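You operate a simulated robot arm through the tools that you are given. There is no shell and no other tool.

You are at the controls of a simulated robot arm. One attempt, no reset.

TASK
Fit strainer No. 62 by the blue knob and No. 75 by the white knob, then open both valves.
Fine: from the long white tray; latch both in before a valve opens.

The check looks at the end state, three seconds after you hand in, the way a careful person would. Anything else that was tipped, shoved, dropped, spilled or broken makes it a failure.

THE ROBOT
A 7-joint arm with a two-finger gripper, fixed in place. Base frame: the origin is at the foot of the arm, x ahead of it, y to its left, z up; the work surface is at about z = 0. Units: mm, degrees, N and s.
With the tool pointing down near the work surface it reaches from about 220 to 560 mm from the base axis. Its first joint turns from -166.0 to 166.0 degrees. Payload 1.2 kg.
The TCP is the grasp point between the finger pads, 22 mm short of the fingertips. In the tool frame z runs along the fingers and y along their closing line. The gripper opens to 92 mm. The gripper's body begins 65 mm behind the TCP.
Orientation is that of the tool frame in the base frame, as a unit quaternion [x, y, z, w]. With the fingers straight down and closing along the base's y, the tool's x points along the base's -x, its y along +y and its z along -z.

THE INTERFACE
- The arm moves only by the tool apply_moves. Its argument "moves" is a list that holds one entry, the list of rows, each a list of 6 numbers: the shift along the tool's x, y, z in mm, then the turn, a rotation vector about the tool's x, y, z in degrees. In form: [[[x, y, z, wx, wy, wz], ...]]. A call has 1 to 20 rows; each row shifts and turns the commanded pose from where the row before left it, along the tool's axes as they then stand. "hand" is the finger opening in mm, from 0 to 92, set as the call begins (left out, the last holds). A row lasts 0.2 s, in which the tool goes at most 50 mm and 8.6 degrees; a call with a longer step from one row to the next is refused whole, and so is a gripper value outside its range. Where a pose cannot be reached the arm comes as near as it can. A force on the tool above 40 N (or 10 N above the force at the start of the call, whichever is more), or a blocked arm, ends the call early, and 0.2 s more pass. The fingers move at their own pace and stop on an object; they squeeze with about 26 N. The grip force told is the motor's: it shows also when the fingers shut on nothing. Time passes only in rows, and 0.2 s behind the last, so rows that do not move let the fingers close. It gives the time, the measured TCP pose, the force on the tool (base axes), the opening and the grip force at its end, in the units of the frame above (readings bear some noise), with the torque about the TCP (base axes, N m) and any sound that the robot's microphone picked up.
- Cameras (640 x 400 px; columns grow to the right, rows downward): "scene" is fixed at [398.1, -649.2, 610.1]; the picture's right is [1.00, -0.02, 0.00], its down [-0.01, -0.50, -0.87] and it looks along [0.02, 0.87, -0.50] (base axes); focal length 357 px, centre (320, 200). "wrist" rides on the gripper at [71, 19, -102] in the tool frame; the picture's right is [-0.26, 0.97, 0.00], its down [-0.75, -0.20, -0.62] and it looks along [-0.60, -0.16, 0.78] (tool axes); focal length 280 px, centre (320, 200). There is no depth. A picture from a camera that has moved, and an enlarged one, comes with that camera's place and axes in the base frame and with its lens.
- snapshot(camera): a new picture of that camera. The clock stands still meanwhile.
- enlarge(camera, box): a new picture of the part [left, top, right, bottom] of that camera's present view, enlarged. The clock stands still meanwhile.
- sign_off(): hands the job in; it is judged then, once.

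Places have to be worked out from the pictures, the camera data and where the tool is seen. Open the gripper and draw the arm clear of the work before you hand the job in, unless the task says otherwise.

The tools are called after ">>>" by a JSON object that holds its "fn" and its "kwargs". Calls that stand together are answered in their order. apply_moves: Moves the arm, as the interface text tells. Its arguments: {"type":"object","properties":{"moves":{"type":"array","items":{"type":"array","items":{"type":"array","items":{"type":"number"}}}},"hand":{"type":"number"}},"required":["moves"]} The other tools are called the same way: snapshot (camera) takes a picture; enlarge (camera, box) takes an enlarged picture of a part of a camera's view; sign_off () hands the job in.

At the start:

```text
time: 0.0
position: [333.1, -13.4, 403.1]
orientation: [0.0, 1.0, -0.001, 0.0]
ft_force: [-0.1, -0.3, -0.6]
moment: [-0.05, 0.02, 0.02]
width: 91.8
grip_force: 0.1
```

scene: 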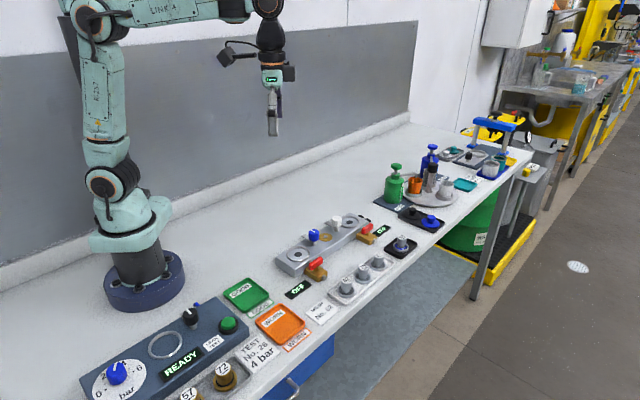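
wrist: 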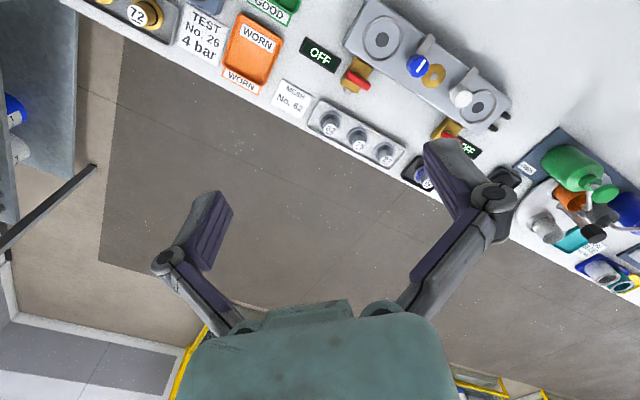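

I begin by looking closely at the bench: the valve block with blue and white knobs, and the tray with strainers.

>>> {"fn": "enlarge", "kwargs": {"camera": "scene", "box": [260, 200, 420, 300]}}

>>> {"fn": "enlarge", "kwargs": {"camera": "scene", "box": [300, 230, 460, 330]}}

>>> {"fn": "enlarge", "kwargs": {"camera": "scene", "box": [360, 110, 520, 240]}}

>>> {"fn": "enlarge", "kwargs": {"camera": "scene", "box": [60, 270, 360, 400]}}

>>> {"fn": "enlarge", "kwargs": {"camera": "wrist", "box": [260, 0, 540, 200]}}

```text
4.00 times, centred on (340, 250) of scene
camera zoom: at [398.1, -649.2, 610.1], right [1.0, -0.02, 0.0], down [-0.01, -0.5, -0.87], along [0.02, 0.87, -0.5], focal length 1429 px, centre (240, 0)
```

zoom: 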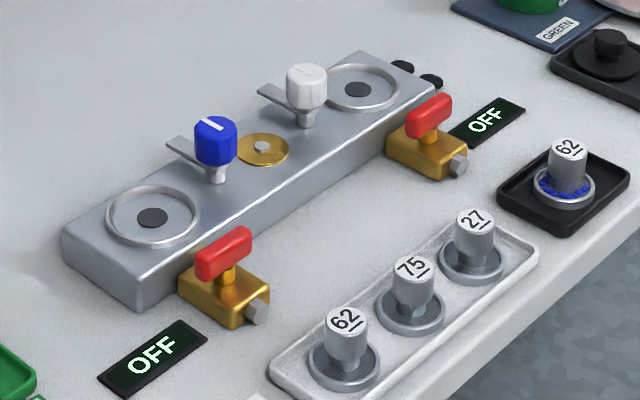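

```text
4.00 times, centred on (380, 280) of scene
camera zoom: at [398.1, -649.2, 610.1], right [1.0, -0.02, 0.0], down [-0.01, -0.5, -0.87], along [0.02, 0.87, -0.5], focal length 1429 px, centre (80, -120)
```

zoom: 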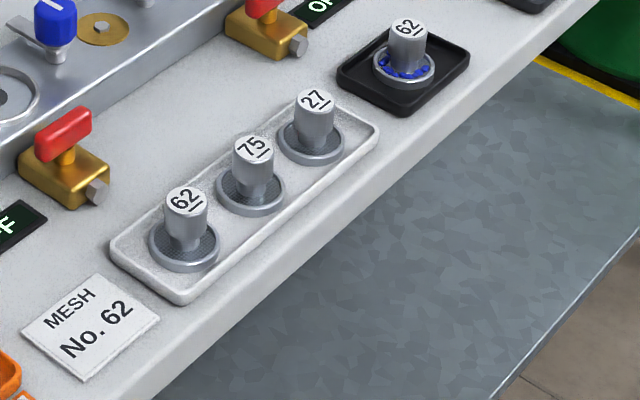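

```text
3.08 times, centred on (440, 175) of scene
camera zoom: at [398.1, -649.2, 610.1], right [1.0, -0.02, 0.0], down [-0.01, -0.5, -0.87], along [0.02, 0.87, -0.5], focal length 1099 px, centre (-49, 277)
```

zoom: 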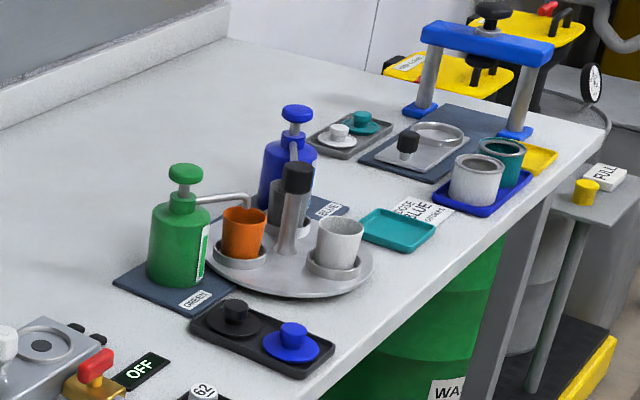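

```text
2.13 times, centred on (210, 335) of scene
camera zoom: at [398.1, -649.2, 610.1], right [1.0, -0.02, 0.0], down [-0.01, -0.5, -0.87], along [0.02, 0.87, -0.5], focal length 762 px, centre (555, -88)
```

zoom: 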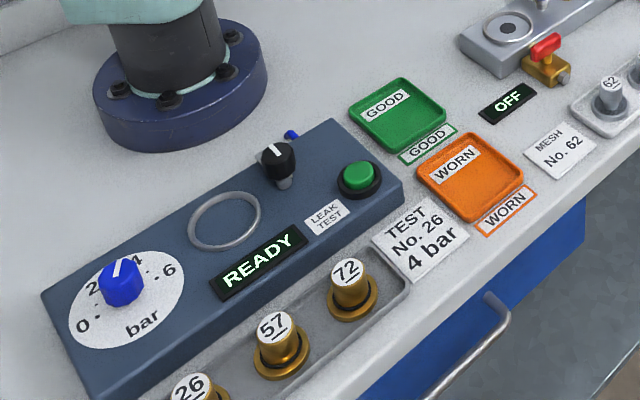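

```text
2.00 times, centred on (400, 100) of wrist
camera zoom: at [261.5, 6.4, 507.7], right [0.26, 0.97, 0.0], down [0.75, -0.2, 0.62], along [0.6, -0.16, -0.78], focal length 561 px, centre (160, 400)
```

zoom: 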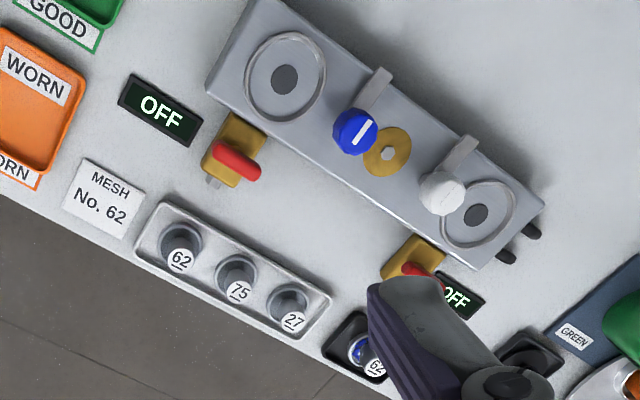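

The scene shows the block at roughly 45° (seat centres near (357,78) and (503,224), z≈30), and the tray strainers 62 at about (472,-30) and 75 at about (516,14), with tops at z≈40. I turn the tool 45° and move to a viewing pose above the block, well clear of everything.

>>> {"fn": "apply_moves", "kwargs": {"moves": [[[0, 0, 0, 0, 0, 7.5], [0, 0, 0, 0, 0, 7.5], [0, 0, 0, 0, 0, 7.5], [0, 0, 0, 0, 0, 7.5], [0, 0, 0, 0, 0, 7.5], [0, 0, 0, 0, 0, 7.5], [19.8, 27.3, 21.9, 0, 0, 0], [19.8, 27.3, 21.9, 0, 0, 0], [19.8, 27.3, 21.9, 0, 0, 0], [19.8, 27.3, 21.9, 0, 0, 0], [19.8, 27.3, 21.9, 0, 0, 0], [19.8, 27.3, 21.9, 0, 0, 0], [19.8, 27.3, 21.9, 0, 0, 0], [0, 0, 0, 0, 0, 0]]]}}

```text
time: 3.0
position: [371.4, 221.0, 250.7]
orientation: [0.383, 0.924, -0.001, -0.001]
ft_force: [-0.6, 0.4, -0.4]
moment: [0.0, -0.01, -0.05]
width: 92.1
grip_force: 0.1
```

The arm reached (371, 221, 251) with no contact. Now I look through the wrist camera.

>>> {"fn": "snapshot", "kwargs": {"camera": "wrist"}}

>>> {"fn": "snapshot", "kwargs": {"camera": "scene"}}

```text
taken
camera wrist: at [333.9, 285.3, 354.3], right [0.87, 0.5, 0.0], down [0.39, -0.68, 0.63], along [0.31, -0.54, -0.78], focal length 280 px, centre (320, 200)
```

wrist: 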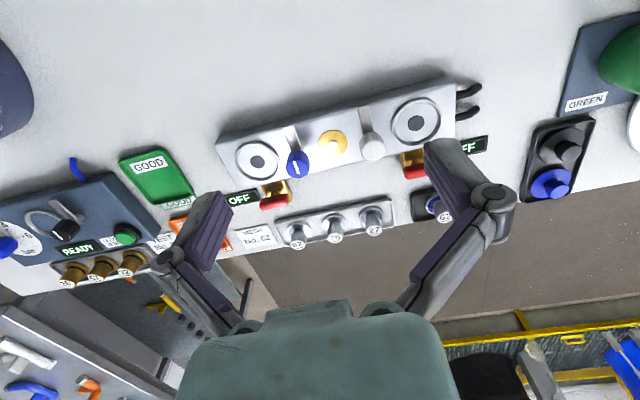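

```text
taken
```

scene: 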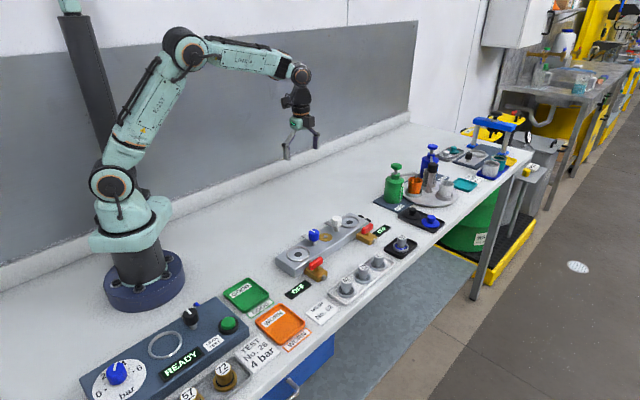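

>>> {"fn": "enlarge", "kwargs": {"camera": "wrist", "box": [200, 70, 360, 170]}}

>>> {"fn": "enlarge", "kwargs": {"camera": "wrist", "box": [320, 70, 480, 170]}}

>>> {"fn": "enlarge", "kwargs": {"camera": "wrist", "box": [230, 160, 450, 260]}}

>>> {"fn": "enlarge", "kwargs": {"camera": "scene", "box": [270, 205, 350, 255]}}

>>> {"fn": "enlarge", "kwargs": {"camera": "scene", "box": [320, 200, 400, 250]}}

>>> {"fn": "enlarge", "kwargs": {"camera": "scene", "box": [320, 250, 400, 300]}}

```text
4.00 times, centred on (280, 120) of wrist
camera zoom: at [333.9, 285.3, 354.3], right [0.87, 0.5, 0.0], down [0.39, -0.68, 0.63], along [0.31, -0.54, -0.78], focal length 1122 px, centre (480, 520)
```

zoom: 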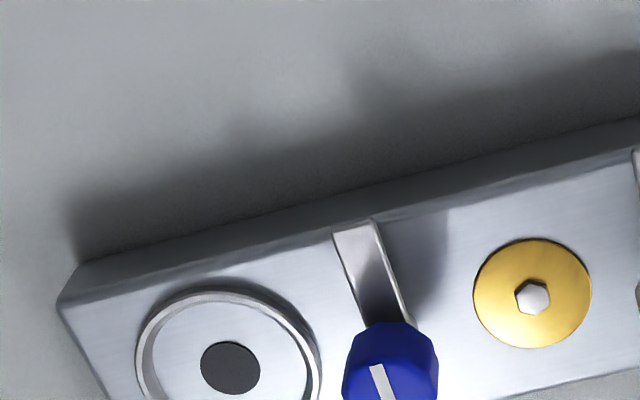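

```text
4.00 times, centred on (400, 120) of wrist
camera zoom: at [333.9, 285.3, 354.3], right [0.87, 0.5, 0.0], down [0.39, -0.68, 0.63], along [0.31, -0.54, -0.78], focal length 1122 px, centre (0, 520)
```

zoom: 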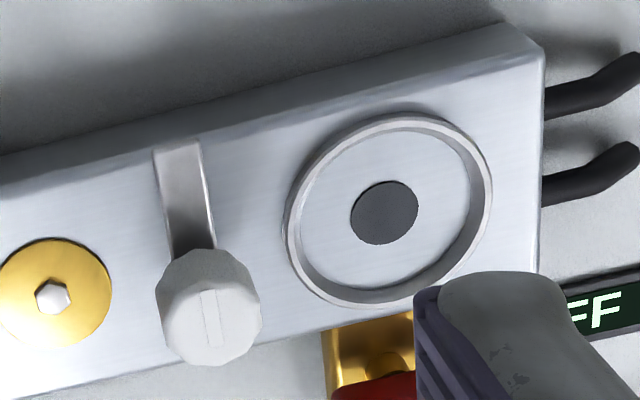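

```text
2.91 times, centred on (340, 210) of wrist
camera zoom: at [333.9, 285.3, 354.3], right [0.87, 0.5, 0.0], down [0.39, -0.68, 0.63], along [0.31, -0.54, -0.78], focal length 816 px, centre (262, 171)
```

zoom: 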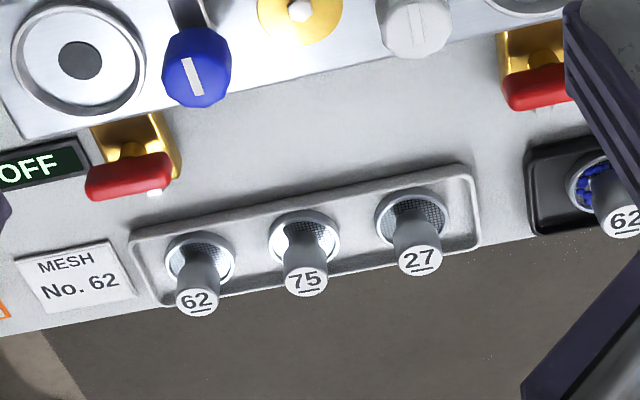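

```text
8.00 times, centred on (310, 230) of scene
camera zoom: at [398.1, -649.2, 610.1], right [1.0, -0.02, 0.0], down [-0.01, -0.5, -0.87], along [0.02, 0.87, -0.5], focal length 2858 px, centre (400, -40)
```

zoom: 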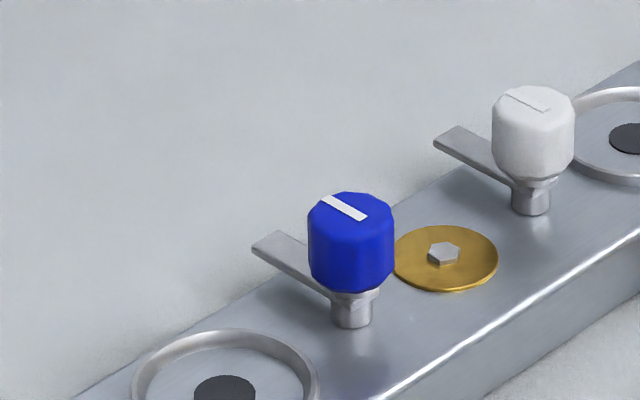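

```text
8.00 times, centred on (360, 225) of scene
camera zoom: at [398.1, -649.2, 610.1], right [1.0, -0.02, 0.0], down [-0.01, -0.5, -0.87], along [0.02, 0.87, -0.5], focal length 2858 px, centre (0, 0)
```

zoom: 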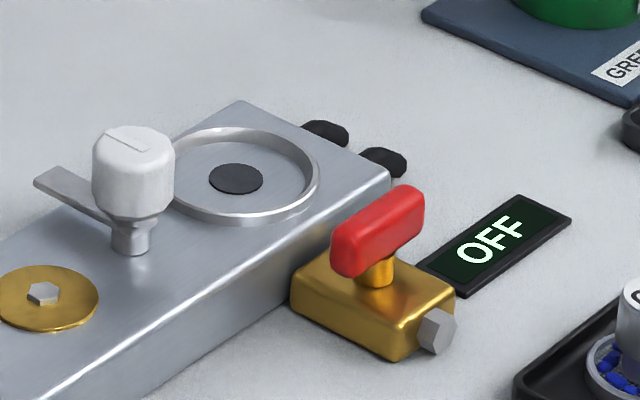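

```text
8.00 times, centred on (360, 275) of scene
camera zoom: at [398.1, -649.2, 610.1], right [1.0, -0.02, 0.0], down [-0.01, -0.5, -0.87], along [0.02, 0.87, -0.5], focal length 2858 px, centre (0, -400)
```

zoom: 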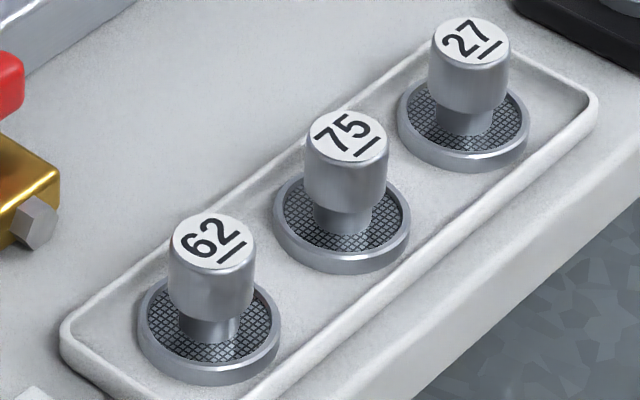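

Each strainer has a rim disc of about 41 mm, a neck and a round knob with its top at z≈40. The two seats are ringed recesses, each with a knob-and-arm latch now swung toward the wall, and the valve T-handles stand crosswise (OFF). I turn the tool to the -45° yaw, so the fingers close across the block, and move over the left seat to measure it closer.

>>> {"fn": "apply_moves", "kwargs": {"moves": [[[0, 0, 0, 0, 0, -7.5], [0, 0, 0, 0, 0, -7.5], [0, 0, 0, 0, 0, -7.5], [0, 0, 0, 0, 0, -7.5], [0, 0, 0, 0, 0, -7.5], [0, 0, 0, 0, 0, -7.5], [0, 0, 0, 0, 0, -7.5], [0, 0, 0, 0, 0, -7.5], [0, 0, 0, 0, 0, -7.5], [0, 0, 0, 0, 0, -7.5], [0, 0, 0, 0, 0, -7.5], [0, 0, 0, 0, 0, -7.5], [33.9, -23, 12.5, 0, 0, 0], [33.9, -23, 12.5, 0, 0, 0], [33.9, -23, 12.5, 0, 0, 0], [33.9, -23, 12.5, 0, 0, 0], [0, 0, 0, 0, 0, 0], [0, 0, 0, 0, 0, 0]]]}}

```text
time: 6.8
position: [338.8, 59.5, 201.8]
orientation: [-0.383, 0.924, 0.0, 0.001]
ft_force: [-0.5, 0.0, -0.5]
moment: [-0.01, 0.04, -0.01]
width: 92.0
grip_force: 0.1
```

The arm is at (339, 60, 202) with yaw -45°. I take wrist pictures and enlarge the seats and latches.

>>> {"fn": "snapshot", "kwargs": {"camera": "wrist"}}

>>> {"fn": "enlarge", "kwargs": {"camera": "wrist", "box": [220, 40, 380, 140]}}

>>> {"fn": "enlarge", "kwargs": {"camera": "wrist", "box": [240, 120, 400, 220]}}

>>> {"fn": "enlarge", "kwargs": {"camera": "wrist", "box": [240, 200, 400, 300]}}

```text
taken
camera wrist: at [274.4, 23.0, 305.5], right [-0.5, 0.87, 0.0], down [0.68, 0.39, 0.63], along [0.54, 0.31, -0.78], focal length 280 px, centre (320, 200)
```

wrist: 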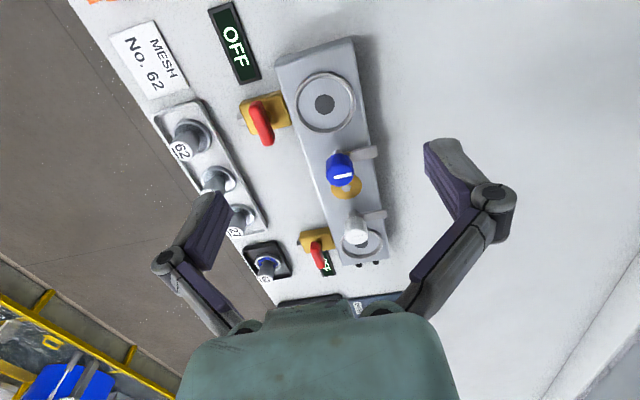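

```text
4.00 times, centred on (300, 90) of wrist
camera zoom: at [274.4, 23.0, 305.5], right [-0.5, 0.87, 0.0], down [0.68, 0.39, 0.63], along [0.54, 0.31, -0.78], focal length 1122 px, centre (400, 640)
```

zoom: 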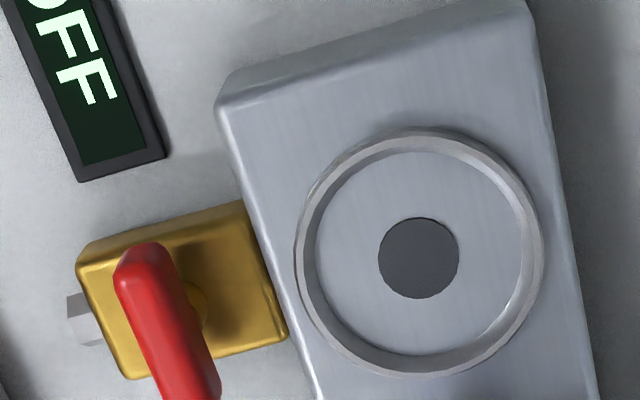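

```text
4.00 times, centred on (320, 170) of wrist
camera zoom: at [274.4, 23.0, 305.5], right [-0.5, 0.87, 0.0], down [0.68, 0.39, 0.63], along [0.54, 0.31, -0.78], focal length 1122 px, centre (320, 320)
```

zoom: 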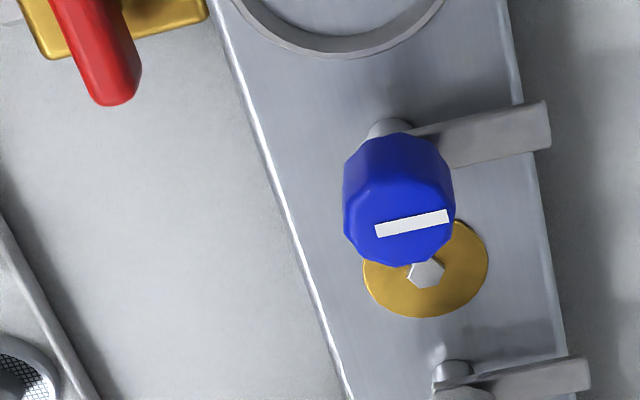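

```text
4.00 times, centred on (320, 250) of wrist
camera zoom: at [274.4, 23.0, 305.5], right [-0.5, 0.87, 0.0], down [0.68, 0.39, 0.63], along [0.54, 0.31, -0.78], focal length 1122 px, centre (320, 0)
```

zoom: 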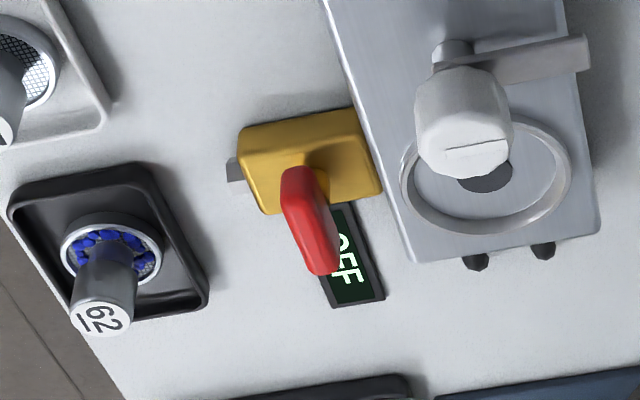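

The seat centre works out at about (357, 77, 31) from both cameras, with the ring floor about 52 mm wide, so the strainer has room. Next I go above strainer 62 (≈(472,-31)) at z=110 with the fingers opened to 50 mm, and check the alignment before descending.

>>> {"fn": "apply_moves", "kwargs": {"moves": [[[-6.08, -31.54, 18.2, 0, 0, 0], [-6.08, -31.54, 18.2, 0, 0, 0], [-6.08, -31.54, 18.2, 0, 0, 0], [-6.08, -31.54, 18.2, 0, 0, 0], [-6.08, -31.54, 18.2, 0, 0, 0], [0, 0, 0, 0, 0, 0], [0, 0, 0, 0, 0, 0]]], "hand": 50}}

>>> {"fn": "snapshot", "kwargs": {"camera": "wrist"}}

>>> {"fn": "enlarge", "kwargs": {"camera": "scene", "box": [300, 200, 420, 300]}}

```text
time: 8.4
position: [472.6, -31.3, 109.4]
orientation: [-0.382, 0.924, 0.0, 0.0]
ft_force: [-0.2, -0.1, -0.1]
moment: [-0.03, 0.0, 0.02]
width: 50.1
grip_force: 0.1
```

```text
taken
camera wrist: at [408.9, -68.0, 213.2], right [-0.5, 0.87, 0.0], down [0.68, 0.39, 0.62], along [0.54, 0.31, -0.78], focal length 280 px, centre (320, 200)
```

wrist: 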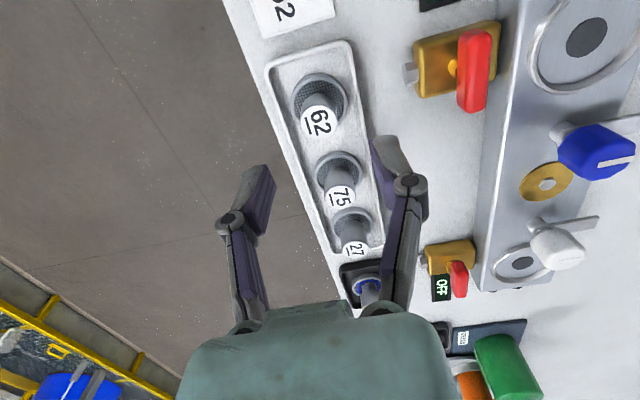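

```text
4.00 times, centred on (360, 250) of scene
camera zoom: at [398.1, -649.2, 610.1], right [1.0, -0.02, 0.0], down [-0.01, -0.5, -0.87], along [0.02, 0.87, -0.5], focal length 1429 px, centre (160, 0)
```

zoom: 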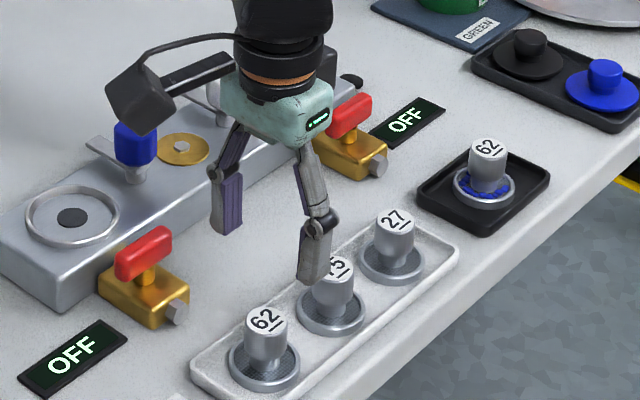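

The TCP is at (472.6, -31.3), and its axis at z=40 projects onto the "62" top in the wrist picture, so alignment is good. I narrow the fingers to 38 mm and go down to z≈35, so the tips end about 13 mm above the bench around the knob.

>>> {"fn": "apply_moves", "kwargs": {"moves": [[[0, 0, 15, 0, 0, 0], [0, 0, 15, 0, 0, 0], [0, 0, 15, 0, 0, 0], [0, 0, 10, 0, 0, 0], [0, 0, 10, 0, 0, 0], [0, 0, 9, 0, 0, 0], [0, 0, 0, 0, 0, 0]]], "hand": 38}}

>>> {"fn": "enlarge", "kwargs": {"camera": "scene", "box": [310, 230, 390, 300]}}

>>> {"fn": "snapshot", "kwargs": {"camera": "wrist"}}

```text
time: 10.0
position: [472.6, -29.9, 34.9]
orientation: [-0.382, 0.924, 0.0, 0.0]
ft_force: [0.4, -1.4, -0.4]
moment: [0.01, 0.01, -0.02]
width: 37.7
grip_force: 0.0
```

```text
5.71 times, centred on (350, 265) of scene
camera zoom: at [398.1, -649.2, 610.1], right [1.0, -0.02, 0.0], down [-0.01, -0.5, -0.87], along [0.02, 0.87, -0.5], focal length 2042 px, centre (149, -171)
```

zoom: 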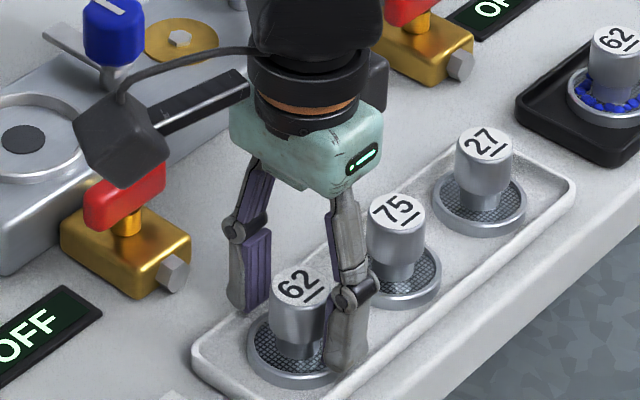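

```text
taken
camera wrist: at [408.5, -66.7, 139.5], right [-0.5, 0.87, 0.0], down [0.68, 0.39, 0.63], along [0.54, 0.31, -0.78], focal length 280 px, centre (320, 200)
```

wrist: 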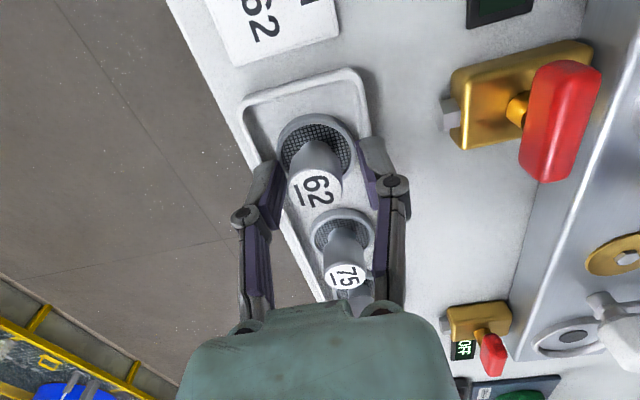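

The fingers straddle the 62 knob cleanly, with no contact force. I close on it and let the grip settle.

>>> {"fn": "apply_moves", "kwargs": {"moves": [[[0, 0, 0, 0, 0, 0], [0, 0, 0, 0, 0, 0], [0, 0, 0, 0, 0, 0]]], "hand": 5}}

```text
time: 10.8
position: [474.2, -30.9, 36.4]
orientation: [-0.383, 0.924, -0.001, 0.0]
ft_force: [0.5, -0.1, 5.0]
moment: [-0.02, 0.01, -0.02]
width: 23.9
grip_force: 26.1
```

The grip holds at 23.9 mm with 26 N. I lift straight up by 60 mm and check.

>>> {"fn": "apply_moves", "kwargs": {"moves": [[[0, 0, -5, 0, 0, 0], [0, 0, -10, 0, 0, 0], [0, 0, -15, 0, 0, 0], [0, 0, -15, 0, 0, 0], [0, 0, -15, 0, 0, 0], [0, 0, 0, 0, 0, 0]]]}}

>>> {"fn": "enlarge", "kwargs": {"camera": "scene", "box": [290, 200, 390, 300]}}

>>> {"fn": "snapshot", "kwargs": {"camera": "wrist"}}

```text
time: 12.2
position: [472.8, -31.1, 96.2]
orientation: [-0.383, 0.924, 0.001, 0.001]
ft_force: [-0.4, 0.2, -0.1]
moment: [-0.01, 0.0, 0.01]
width: 23.9
grip_force: 26.3
```

```text
4.00 times, centred on (340, 250) of scene
camera zoom: at [398.1, -649.2, 610.1], right [1.0, -0.02, 0.0], down [-0.01, -0.5, -0.87], along [0.02, 0.87, -0.5], focal length 1429 px, centre (240, 0)
```

zoom: 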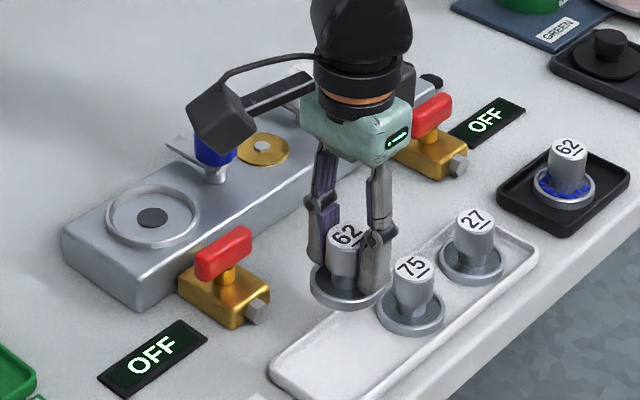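

```text
taken
camera wrist: at [409.1, -66.6, 200.5], right [-0.5, 0.87, 0.0], down [0.68, 0.39, 0.62], along [0.54, 0.31, -0.78], focal length 280 px, centre (320, 200)
```

wrist: 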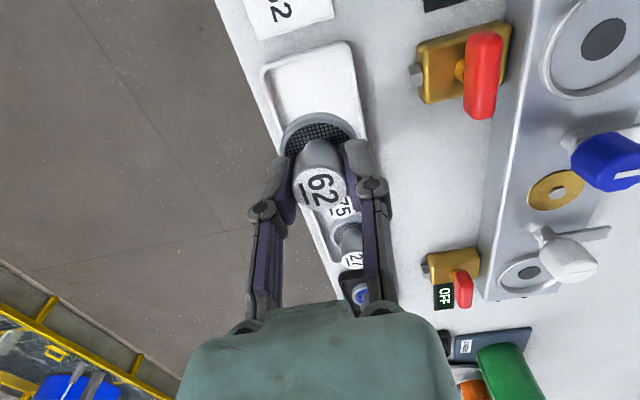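

Strainer 62 is lifted upright and clear of the tray. I enlarge the wrist view to see how it sits relative to the tool axis before taking it to the left (blue-knob) seat.

>>> {"fn": "enlarge", "kwargs": {"camera": "wrist", "box": [256, 100, 384, 228]}}

>>> {"fn": "enlarge", "kwargs": {"camera": "scene", "box": [320, 230, 400, 290]}}

```text
3.12 times, centred on (320, 164) of wrist
camera zoom: at [409.1, -66.6, 200.5], right [-0.5, 0.87, 0.0], down [0.68, 0.39, 0.62], along [0.54, 0.31, -0.78], focal length 876 px, centre (320, 312)
```

zoom: 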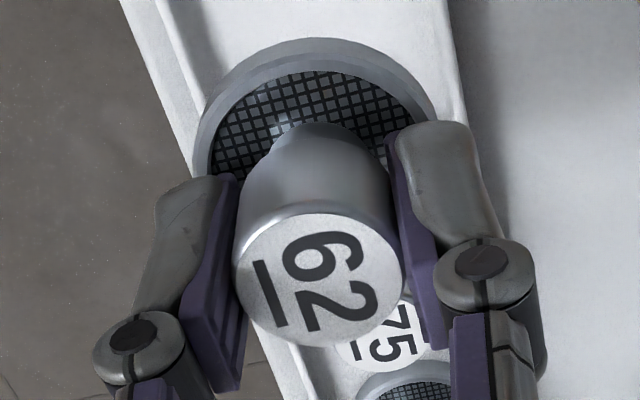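

```text
6.67 times, centred on (360, 260) of scene
camera zoom: at [398.1, -649.2, 610.1], right [1.0, -0.02, 0.0], down [-0.01, -0.5, -0.87], along [0.02, 0.87, -0.5], focal length 2382 px, centre (53, -200)
```

zoom: 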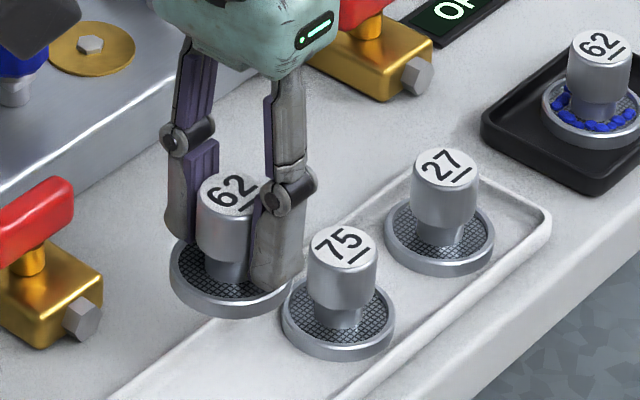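

The strainer hangs upright with its axis within about 1 mm of the tool axis, its bottom about 34 mm below the TCP. I raise it, carry it over the left seat, and stop with its bottom well above the ring to check alignment.

>>> {"fn": "apply_moves", "kwargs": {"moves": [[[0, 0, -30, 0, 0, 0], [1.2, 39.5, 0, 0, 0, 0], [1.2, 39.5, 0, 0, 0, 0], [1.2, 39.5, 0, 0, 0, 0], [1.2, 39.5, 0, 0, 0, 0], [0, 0, 15, 0, 0, 0], [0, 0, 10, 0, 0, 0], [0, 0, 0, 0, 0, 0], [0, 0, 0, 0, 0, 0]]]}}

>>> {"fn": "enlarge", "kwargs": {"camera": "scene", "box": [260, 200, 340, 280]}}

>>> {"fn": "enlarge", "kwargs": {"camera": "wrist", "box": [220, 40, 420, 240]}}

>>> {"fn": "snapshot", "kwargs": {"camera": "wrist"}}

```text
time: 14.2
position: [357.4, 79.5, 100.3]
orientation: [-0.383, 0.924, 0.0, 0.0]
ft_force: [-0.4, -0.7, -0.8]
moment: [-0.02, 0.01, 0.02]
width: 24.1
grip_force: 26.1
```

```text
5.00 times, centred on (300, 240) of scene
camera zoom: at [398.1, -649.2, 610.1], right [1.0, -0.02, 0.0], down [-0.01, -0.5, -0.87], along [0.02, 0.87, -0.5], focal length 1786 px, centre (420, 0)
```

zoom: 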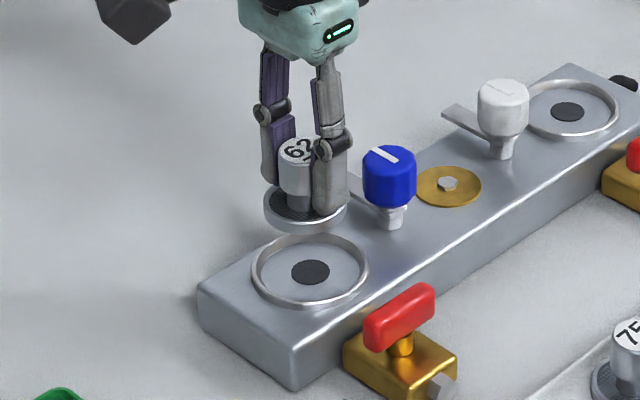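

```text
2.00 times, centred on (320, 140) of wrist
camera zoom: at [293.1, 42.2, 204.6], right [-0.5, 0.87, 0.0], down [0.68, 0.39, 0.62], along [0.54, 0.31, -0.78], focal length 561 px, centre (320, 320)
```

zoom: 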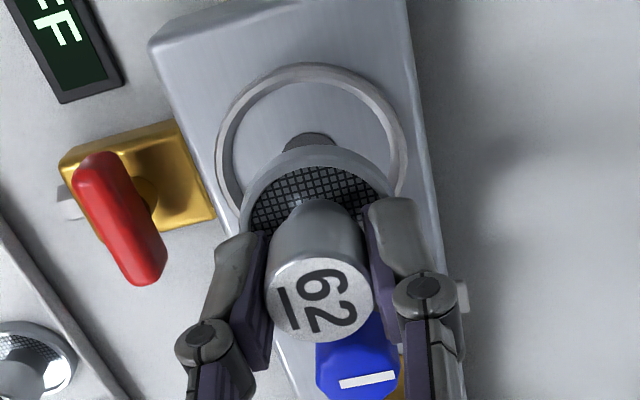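

```text
taken
camera wrist: at [293.1, 42.2, 204.6], right [-0.5, 0.87, 0.0], down [0.68, 0.39, 0.62], along [0.54, 0.31, -0.78], focal length 280 px, centre (320, 200)
```

wrist: 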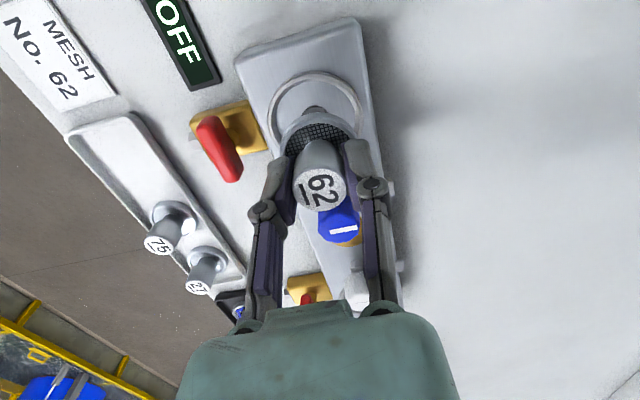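

Both cameras agree the strainer is offset from the seat centre by about (+1.3, -2.2) mm needed. I apply that correction and lower to just above the ring, then check.

>>> {"fn": "apply_moves", "kwargs": {"moves": [[[0.6, -2.5, 0, 0, 0, 0], [0, 0, 8, 0, 0, 0], [0, 0, 8, 0, 0, 0], [0, 0, 7, 0, 0, 0], [0, 0, 0, 0, 0, 0], [0, 0, 0, 0, 0, 0]]]}}

>>> {"fn": "enlarge", "kwargs": {"camera": "scene", "box": [270, 215, 330, 275]}}

>>> {"fn": "enlarge", "kwargs": {"camera": "wrist", "box": [240, 50, 400, 210]}}

```text
time: 15.6
position: [359.8, 75.3, 76.6]
orientation: [-0.383, 0.924, 0.001, 0.0]
ft_force: [-0.3, 0.6, -0.2]
moment: [0.01, -0.01, 0.02]
width: 24.1
grip_force: 25.7
```

```text
6.67 times, centred on (300, 245) of scene
camera zoom: at [398.1, -649.2, 610.1], right [1.0, -0.02, 0.0], down [-0.01, -0.5, -0.87], along [0.02, 0.87, -0.5], focal length 2382 px, centre (453, -100)
```

zoom: 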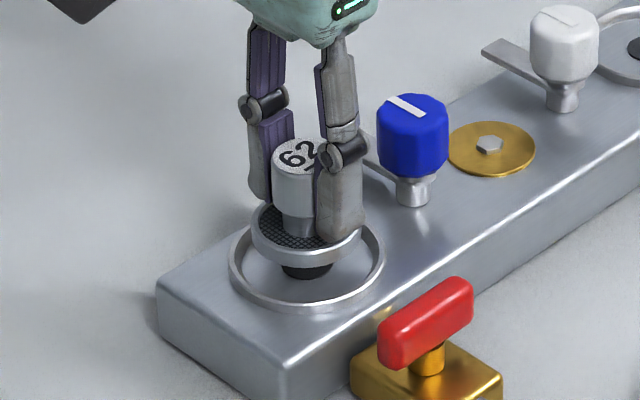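

```text
2.50 times, centred on (320, 130) of wrist
camera zoom: at [294.9, 39.5, 180.9], right [-0.5, 0.87, 0.0], down [0.68, 0.39, 0.62], along [0.54, 0.31, -0.78], focal length 701 px, centre (320, 375)
```

zoom: 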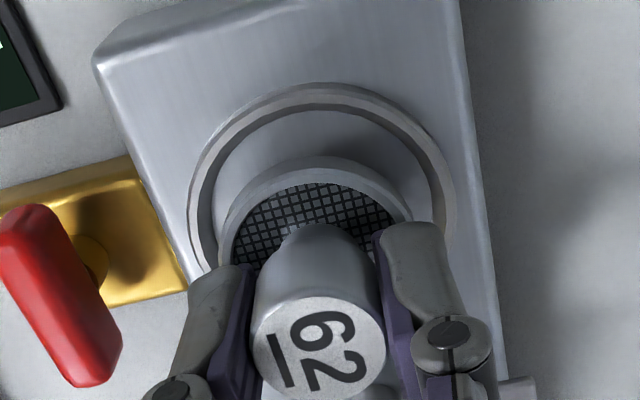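

Both views show the strainer concentric with the seat ring within about 1 mm. I lower it gently in small steps toward the seat floor.

>>> {"fn": "apply_moves", "kwargs": {"moves": [[[0, 0, 3, 0, 0, 0], [0, 0, 3, 0, 0, 0], [0, 0, 2, 0, 0, 0], [0, 0, 1, 0, 0, 0], [0, 0, 1, 0, 0, 0], [0, 0, 0, 0, 0, 0]]]}}

```text
time: 17.0
position: [358.5, 74.5, 67.5]
orientation: [-0.382, 0.924, 0.0, 0.0]
ft_force: [0.0, -0.4, -1.1]
moment: [0.0, 0.01, -0.02]
width: 23.9
grip_force: 25.9
```

No contact yet at z≈67. I continue in 1 mm steps and watch the force.

>>> {"fn": "apply_moves", "kwargs": {"moves": [[[0, 0, 1, 0, 0, 0], [0, 0, 1, 0, 0, 0], [0, 0, 0, 0, 0, 0]]]}}

>>> {"fn": "enlarge", "kwargs": {"camera": "scene", "box": [270, 215, 330, 275]}}

```text
time: 17.8
position: [358.2, 75.3, 65.8]
orientation: [-0.383, 0.924, 0.0, 0.0]
ft_force: [0.2, 0.6, -0.1]
moment: [0.01, 0.01, -0.02]
width: 23.8
grip_force: 25.8
```

```text
6.67 times, centred on (300, 245) of scene
camera zoom: at [398.1, -649.2, 610.1], right [1.0, -0.02, 0.0], down [-0.01, -0.5, -0.87], along [0.02, 0.87, -0.5], focal length 2382 px, centre (453, -100)
```

zoom: 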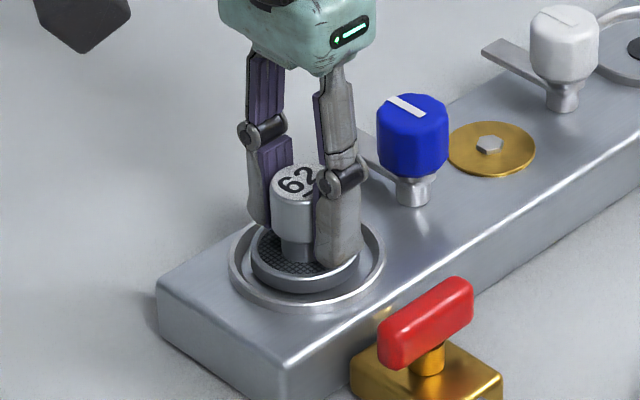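

Still no contact, and the strainer is nearly down inside the ring. I go on in 1 mm steps.

>>> {"fn": "apply_moves", "kwargs": {"moves": [[[0, 0, 1, 0, 0, 0], [0, 0, 1, 0, 0, 0], [0, 0, 0, 0, 0, 0]]]}}

```text
time: 18.6
position: [358.3, 75.4, 63.9]
orientation: [-0.382, 0.924, 0.001, -0.001]
ft_force: [0.5, 0.6, -0.3]
moment: [-0.03, 0.01, 0.02]
width: 24.0
grip_force: 26.0
```

>>> {"fn": "apply_moves", "kwargs": {"moves": [[[0, 0, 1, 0, 0, 0], [0, 0, 1, 0, 0, 0], [0, 0, 0, 0, 0, 0]]]}}

>>> {"fn": "enlarge", "kwargs": {"camera": "scene", "box": [270, 215, 330, 275]}}

```text
time: 19.4
position: [358.5, 75.9, 62.2]
orientation: [-0.382, 0.924, 0.0, 0.001]
ft_force: [-0.9, 0.3, 9.8]
moment: [-0.01, 0.04, -0.01]
width: 23.9
grip_force: 26.2
```

```text
6.67 times, centred on (300, 245) of scene
camera zoom: at [398.1, -649.2, 610.1], right [1.0, -0.02, 0.0], down [-0.01, -0.5, -0.87], along [0.02, 0.87, -0.5], focal length 2382 px, centre (453, -100)
```

zoom: 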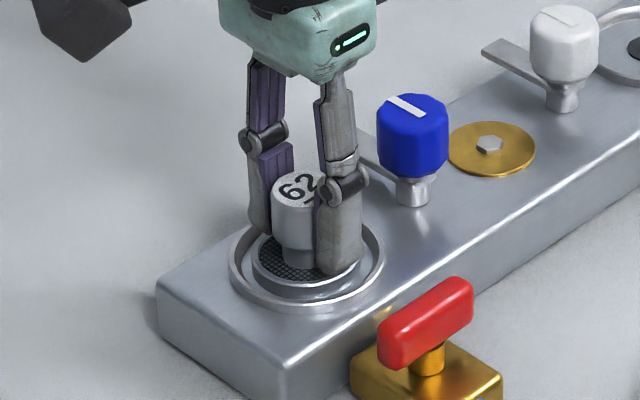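

The force of 9.8 N shows contact: strainer 62 sits on the seat floor, centred. I open the fingers to 40 mm and lift straight off.

>>> {"fn": "apply_moves", "kwargs": {"moves": [[[0, 0, -1, 0, 0, 0], [0, 0, 0, 0, 0, 0], [0, 0, 0, 0, 0, 0], [0, 0, -10, 0, 0, 0], [0, 0, -20, 0, 0, 0], [0, 0, -30, 0, 0, 0], [0, 0, 0, 0, 0, 0]]], "hand": 40}}

>>> {"fn": "enlarge", "kwargs": {"camera": "scene", "box": [270, 205, 350, 275]}}

>>> {"fn": "enlarge", "kwargs": {"camera": "wrist", "box": [220, 40, 420, 200]}}

```text
time: 21.0
position: [358.7, 75.0, 122.6]
orientation: [-0.383, 0.924, 0.0, 0.0]
ft_force: [0.5, 0.8, -0.8]
moment: [-0.01, -0.01, -0.02]
width: 40.4
grip_force: 0.0
```

```text
5.71 times, centred on (310, 240) of scene
camera zoom: at [398.1, -649.2, 610.1], right [1.0, -0.02, 0.0], down [-0.01, -0.5, -0.87], along [0.02, 0.87, -0.5], focal length 2042 px, centre (377, -29)
```

zoom: 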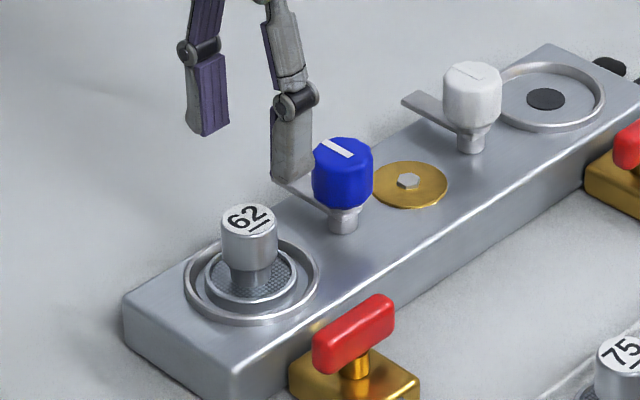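

```text
2.50 times, centred on (320, 120) of wrist
camera zoom: at [295.6, 38.6, 227.1], right [-0.5, 0.87, 0.0], down [0.68, 0.39, 0.62], along [0.54, 0.31, -0.78], focal length 701 px, centre (320, 400)
```

zoom: 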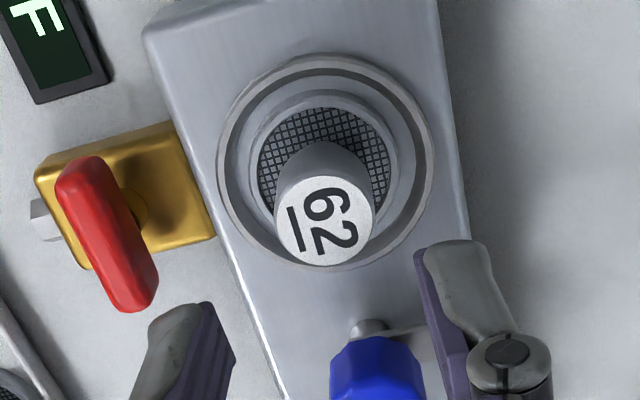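

Strainer 62 sits concentric in the blue-knob seat. Next I move above strainer 75 at about (516.3, 13.6), z≈110.

>>> {"fn": "apply_moves", "kwargs": {"moves": [[[-13.5, -31.1, 2.5, 0, 0, 0], [-13.5, -31.1, 2.5, 0, 0, 0], [-13.5, -31.1, 2.5, 0, 0, 0], [-13.5, -31.1, 2.5, 0, 0, 0], [-13.5, -31.1, 2.5, 0, 0, 0], [0, 0, 0, 0, 0, 0], [0, 0, 0, 0, 0, 0]]], "hand": 40}}

>>> {"fn": "enlarge", "kwargs": {"camera": "wrist", "box": [220, 40, 420, 240]}}

>>> {"fn": "enlarge", "kwargs": {"camera": "scene", "box": [320, 220, 420, 290]}}

```text
time: 22.6
position: [514.4, 11.6, 109.9]
orientation: [-0.383, 0.924, 0.0, 0.0]
ft_force: [-0.4, 0.4, 0.1]
moment: [0.03, 0.04, 0.01]
width: 40.2
grip_force: 0.1
```

```text
2.00 times, centred on (320, 140) of wrist
camera zoom: at [450.7, -24.4, 213.6], right [-0.5, 0.87, 0.0], down [0.68, 0.39, 0.62], along [0.54, 0.31, -0.78], focal length 561 px, centre (320, 320)
```

zoom: 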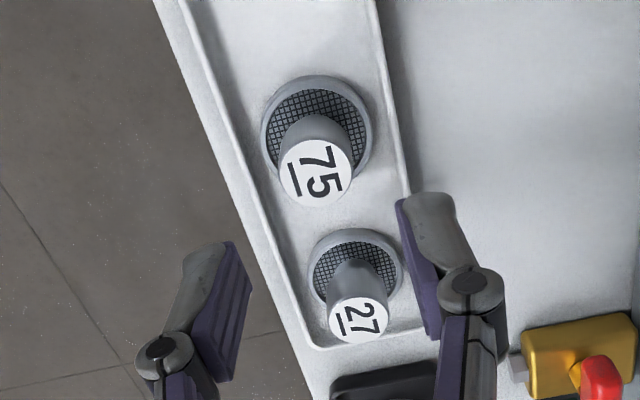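

```text
5.71 times, centred on (370, 255) of scene
camera zoom: at [398.1, -649.2, 610.1], right [1.0, -0.02, 0.0], down [-0.01, -0.5, -0.87], along [0.02, 0.87, -0.5], focal length 2042 px, centre (34, -114)
```

zoom: 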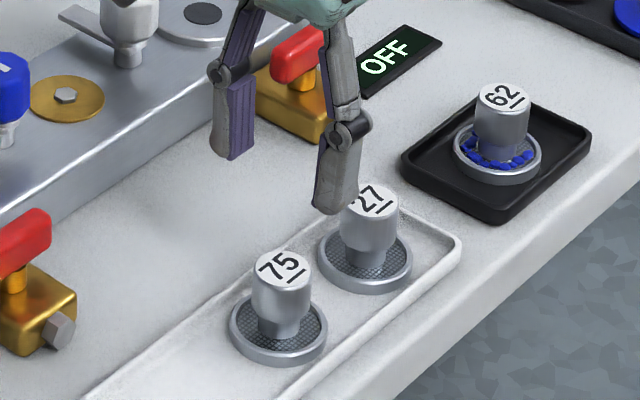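

The 75 top appears about 3 mm off the tool axis, mostly toward base +x. I apply (-1.9, -2.2) in the tool frame and descend to z≈35 around its knob.

>>> {"fn": "apply_moves", "kwargs": {"moves": [[[-1.9, -2.2, 15, 0, 0, 0], [0, 0, 15, 0, 0, 0], [0, 0, 15, 0, 0, 0], [0, 0, 10, 0, 0, 0], [0, 0, 10, 0, 0, 0], [0, 0, 9, 0, 0, 0], [0, 0, 0, 0, 0, 0]]], "hand": 38}}

>>> {"fn": "enlarge", "kwargs": {"camera": "wrist", "box": [220, 80, 420, 240]}}

>>> {"fn": "enlarge", "kwargs": {"camera": "scene", "box": [320, 220, 420, 290]}}

```text
time: 24.2
position: [518.0, 11.6, 36.4]
orientation: [-0.383, 0.924, 0.0, 0.0]
ft_force: [0.1, -0.2, -0.3]
moment: [0.03, 0.02, 0.0]
width: 37.9
grip_force: 0.1
```

```text
2.50 times, centred on (320, 160) of wrist
camera zoom: at [454.4, -24.3, 139.8], right [-0.5, 0.87, 0.0], down [0.68, 0.39, 0.63], along [0.54, 0.31, -0.78], focal length 701 px, centre (320, 300)
```

zoom: 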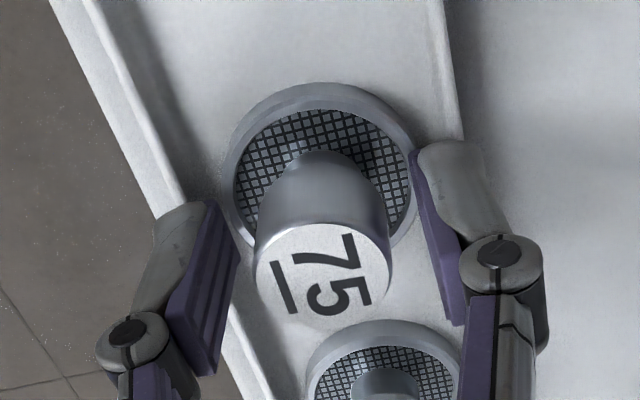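

```text
5.71 times, centred on (370, 255) of scene
camera zoom: at [398.1, -649.2, 610.1], right [1.0, -0.02, 0.0], down [-0.01, -0.5, -0.87], along [0.02, 0.87, -0.5], focal length 2042 px, centre (34, -114)
```

zoom: 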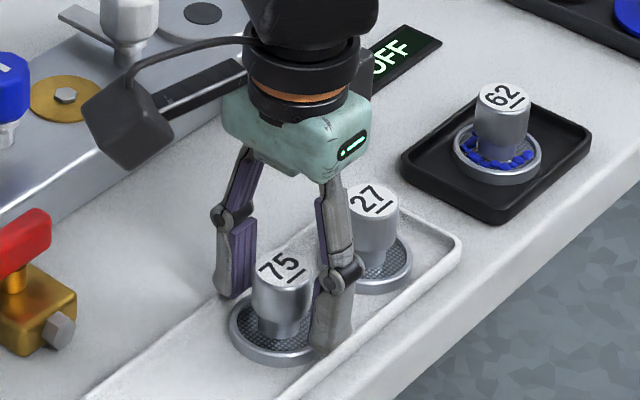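

The fingers straddle the 75 knob with margin on both sides. I close and lift.

>>> {"fn": "apply_moves", "kwargs": {"moves": [[[0, 0, 0, 0, 0, 0], [0, 0, 0, 0, 0, 0], [0, 0, 0, 0, 0, 0]]], "hand": 5}}

>>> {"fn": "apply_moves", "kwargs": {"moves": [[[0, 0, -5, 0, 0, 0], [0, 0, -10, 0, 0, 0], [0, 0, -20, 0, 0, 0], [0, 0, -25, 0, 0, 0], [0, 0, -25, 0, 0, 0], [0, 0, 0, 0, 0, 0]]]}}

>>> {"fn": "enlarge", "kwargs": {"camera": "wrist", "box": [256, 100, 384, 228]}}

>>> {"fn": "enlarge", "kwargs": {"camera": "scene", "box": [320, 200, 420, 290]}}

```text
time: 25.0
position: [517.3, 13.0, 37.0]
orientation: [-0.382, 0.924, 0.0, 0.0]
ft_force: [0.4, -0.4, 2.3]
moment: [-0.04, -0.04, 0.0]
width: 24.0
grip_force: 26.4
```

```text
time: 26.4
position: [520.5, 12.5, 120.7]
orientation: [-0.383, 0.924, 0.0, -0.001]
ft_force: [-0.3, 0.0, -0.6]
moment: [-0.02, -0.02, 0.01]
width: 24.0
grip_force: 25.6
```

```text
3.12 times, centred on (320, 164) of wrist
camera zoom: at [455.8, -23.5, 224.4], right [-0.5, 0.87, 0.0], down [0.68, 0.39, 0.62], along [0.54, 0.31, -0.78], focal length 876 px, centre (320, 312)
```

zoom: 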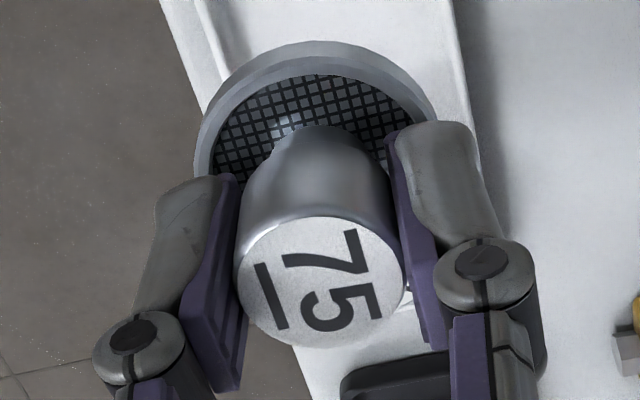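

```text
4.44 times, centred on (370, 245) of scene
camera zoom: at [398.1, -649.2, 610.1], right [1.0, -0.02, 0.0], down [-0.01, -0.5, -0.87], along [0.02, 0.87, -0.5], focal length 1588 px, centre (98, 0)
```

zoom: 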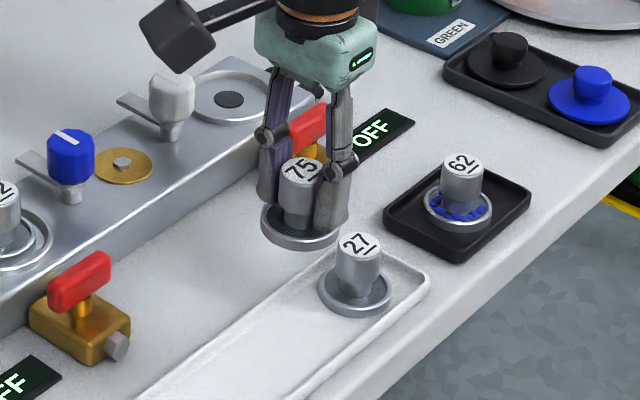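

Strainer 75 is held the same way, centred. I carry it at z≈120 over to the right seat by the white knob, at about (503.5, 222.5).

>>> {"fn": "apply_moves", "kwargs": {"moves": [[[-27.6, 31.9, 0, 0, 0, 0], [-27.6, 31.9, 0, 0, 0, 0], [-27.6, 31.9, 0, 0, 0, 0], [-27.6, 31.9, 0, 0, 0, 0], [-27.6, 31.9, 0, 0, 0, 0], [0, 0, 15, 0, 0, 0], [0, 0, 0, 0, 0, 0], [0, 0, 0, 0, 0, 0]]]}}

>>> {"fn": "enlarge", "kwargs": {"camera": "scene", "box": [320, 170, 400, 250]}}

>>> {"fn": "enlarge", "kwargs": {"camera": "wrist", "box": [220, 40, 420, 240]}}

```text
time: 28.2
position: [504.4, 223.5, 105.3]
orientation: [-0.383, 0.924, 0.0, 0.001]
ft_force: [-1.0, -0.1, -0.1]
moment: [0.02, 0.01, -0.02]
width: 23.8
grip_force: 26.4
```

```text
5.00 times, centred on (360, 210) of scene
camera zoom: at [398.1, -649.2, 610.1], right [1.0, -0.02, 0.0], down [-0.01, -0.5, -0.87], along [0.02, 0.87, -0.5], focal length 1786 px, centre (120, 150)
```

zoom: 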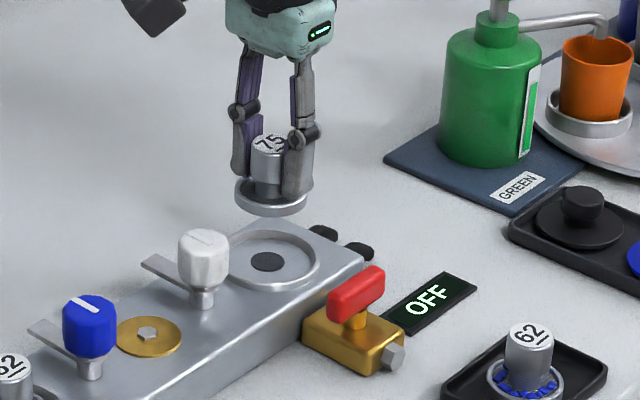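

```text
2.00 times, centred on (320, 140) of wrist
camera zoom: at [440.0, 186.7, 209.3], right [-0.5, 0.87, 0.0], down [0.68, 0.39, 0.62], along [0.54, 0.31, -0.78], focal length 561 px, centre (320, 320)
```

zoom: 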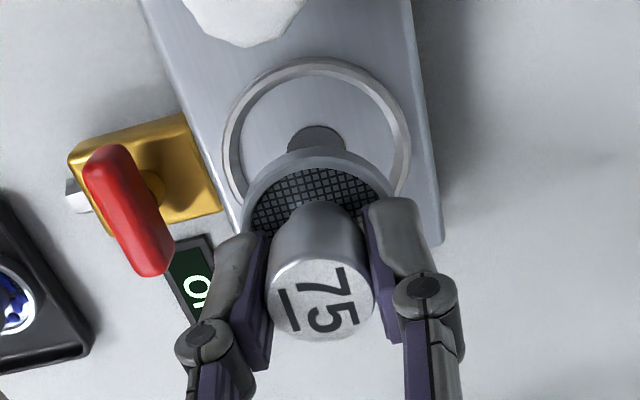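

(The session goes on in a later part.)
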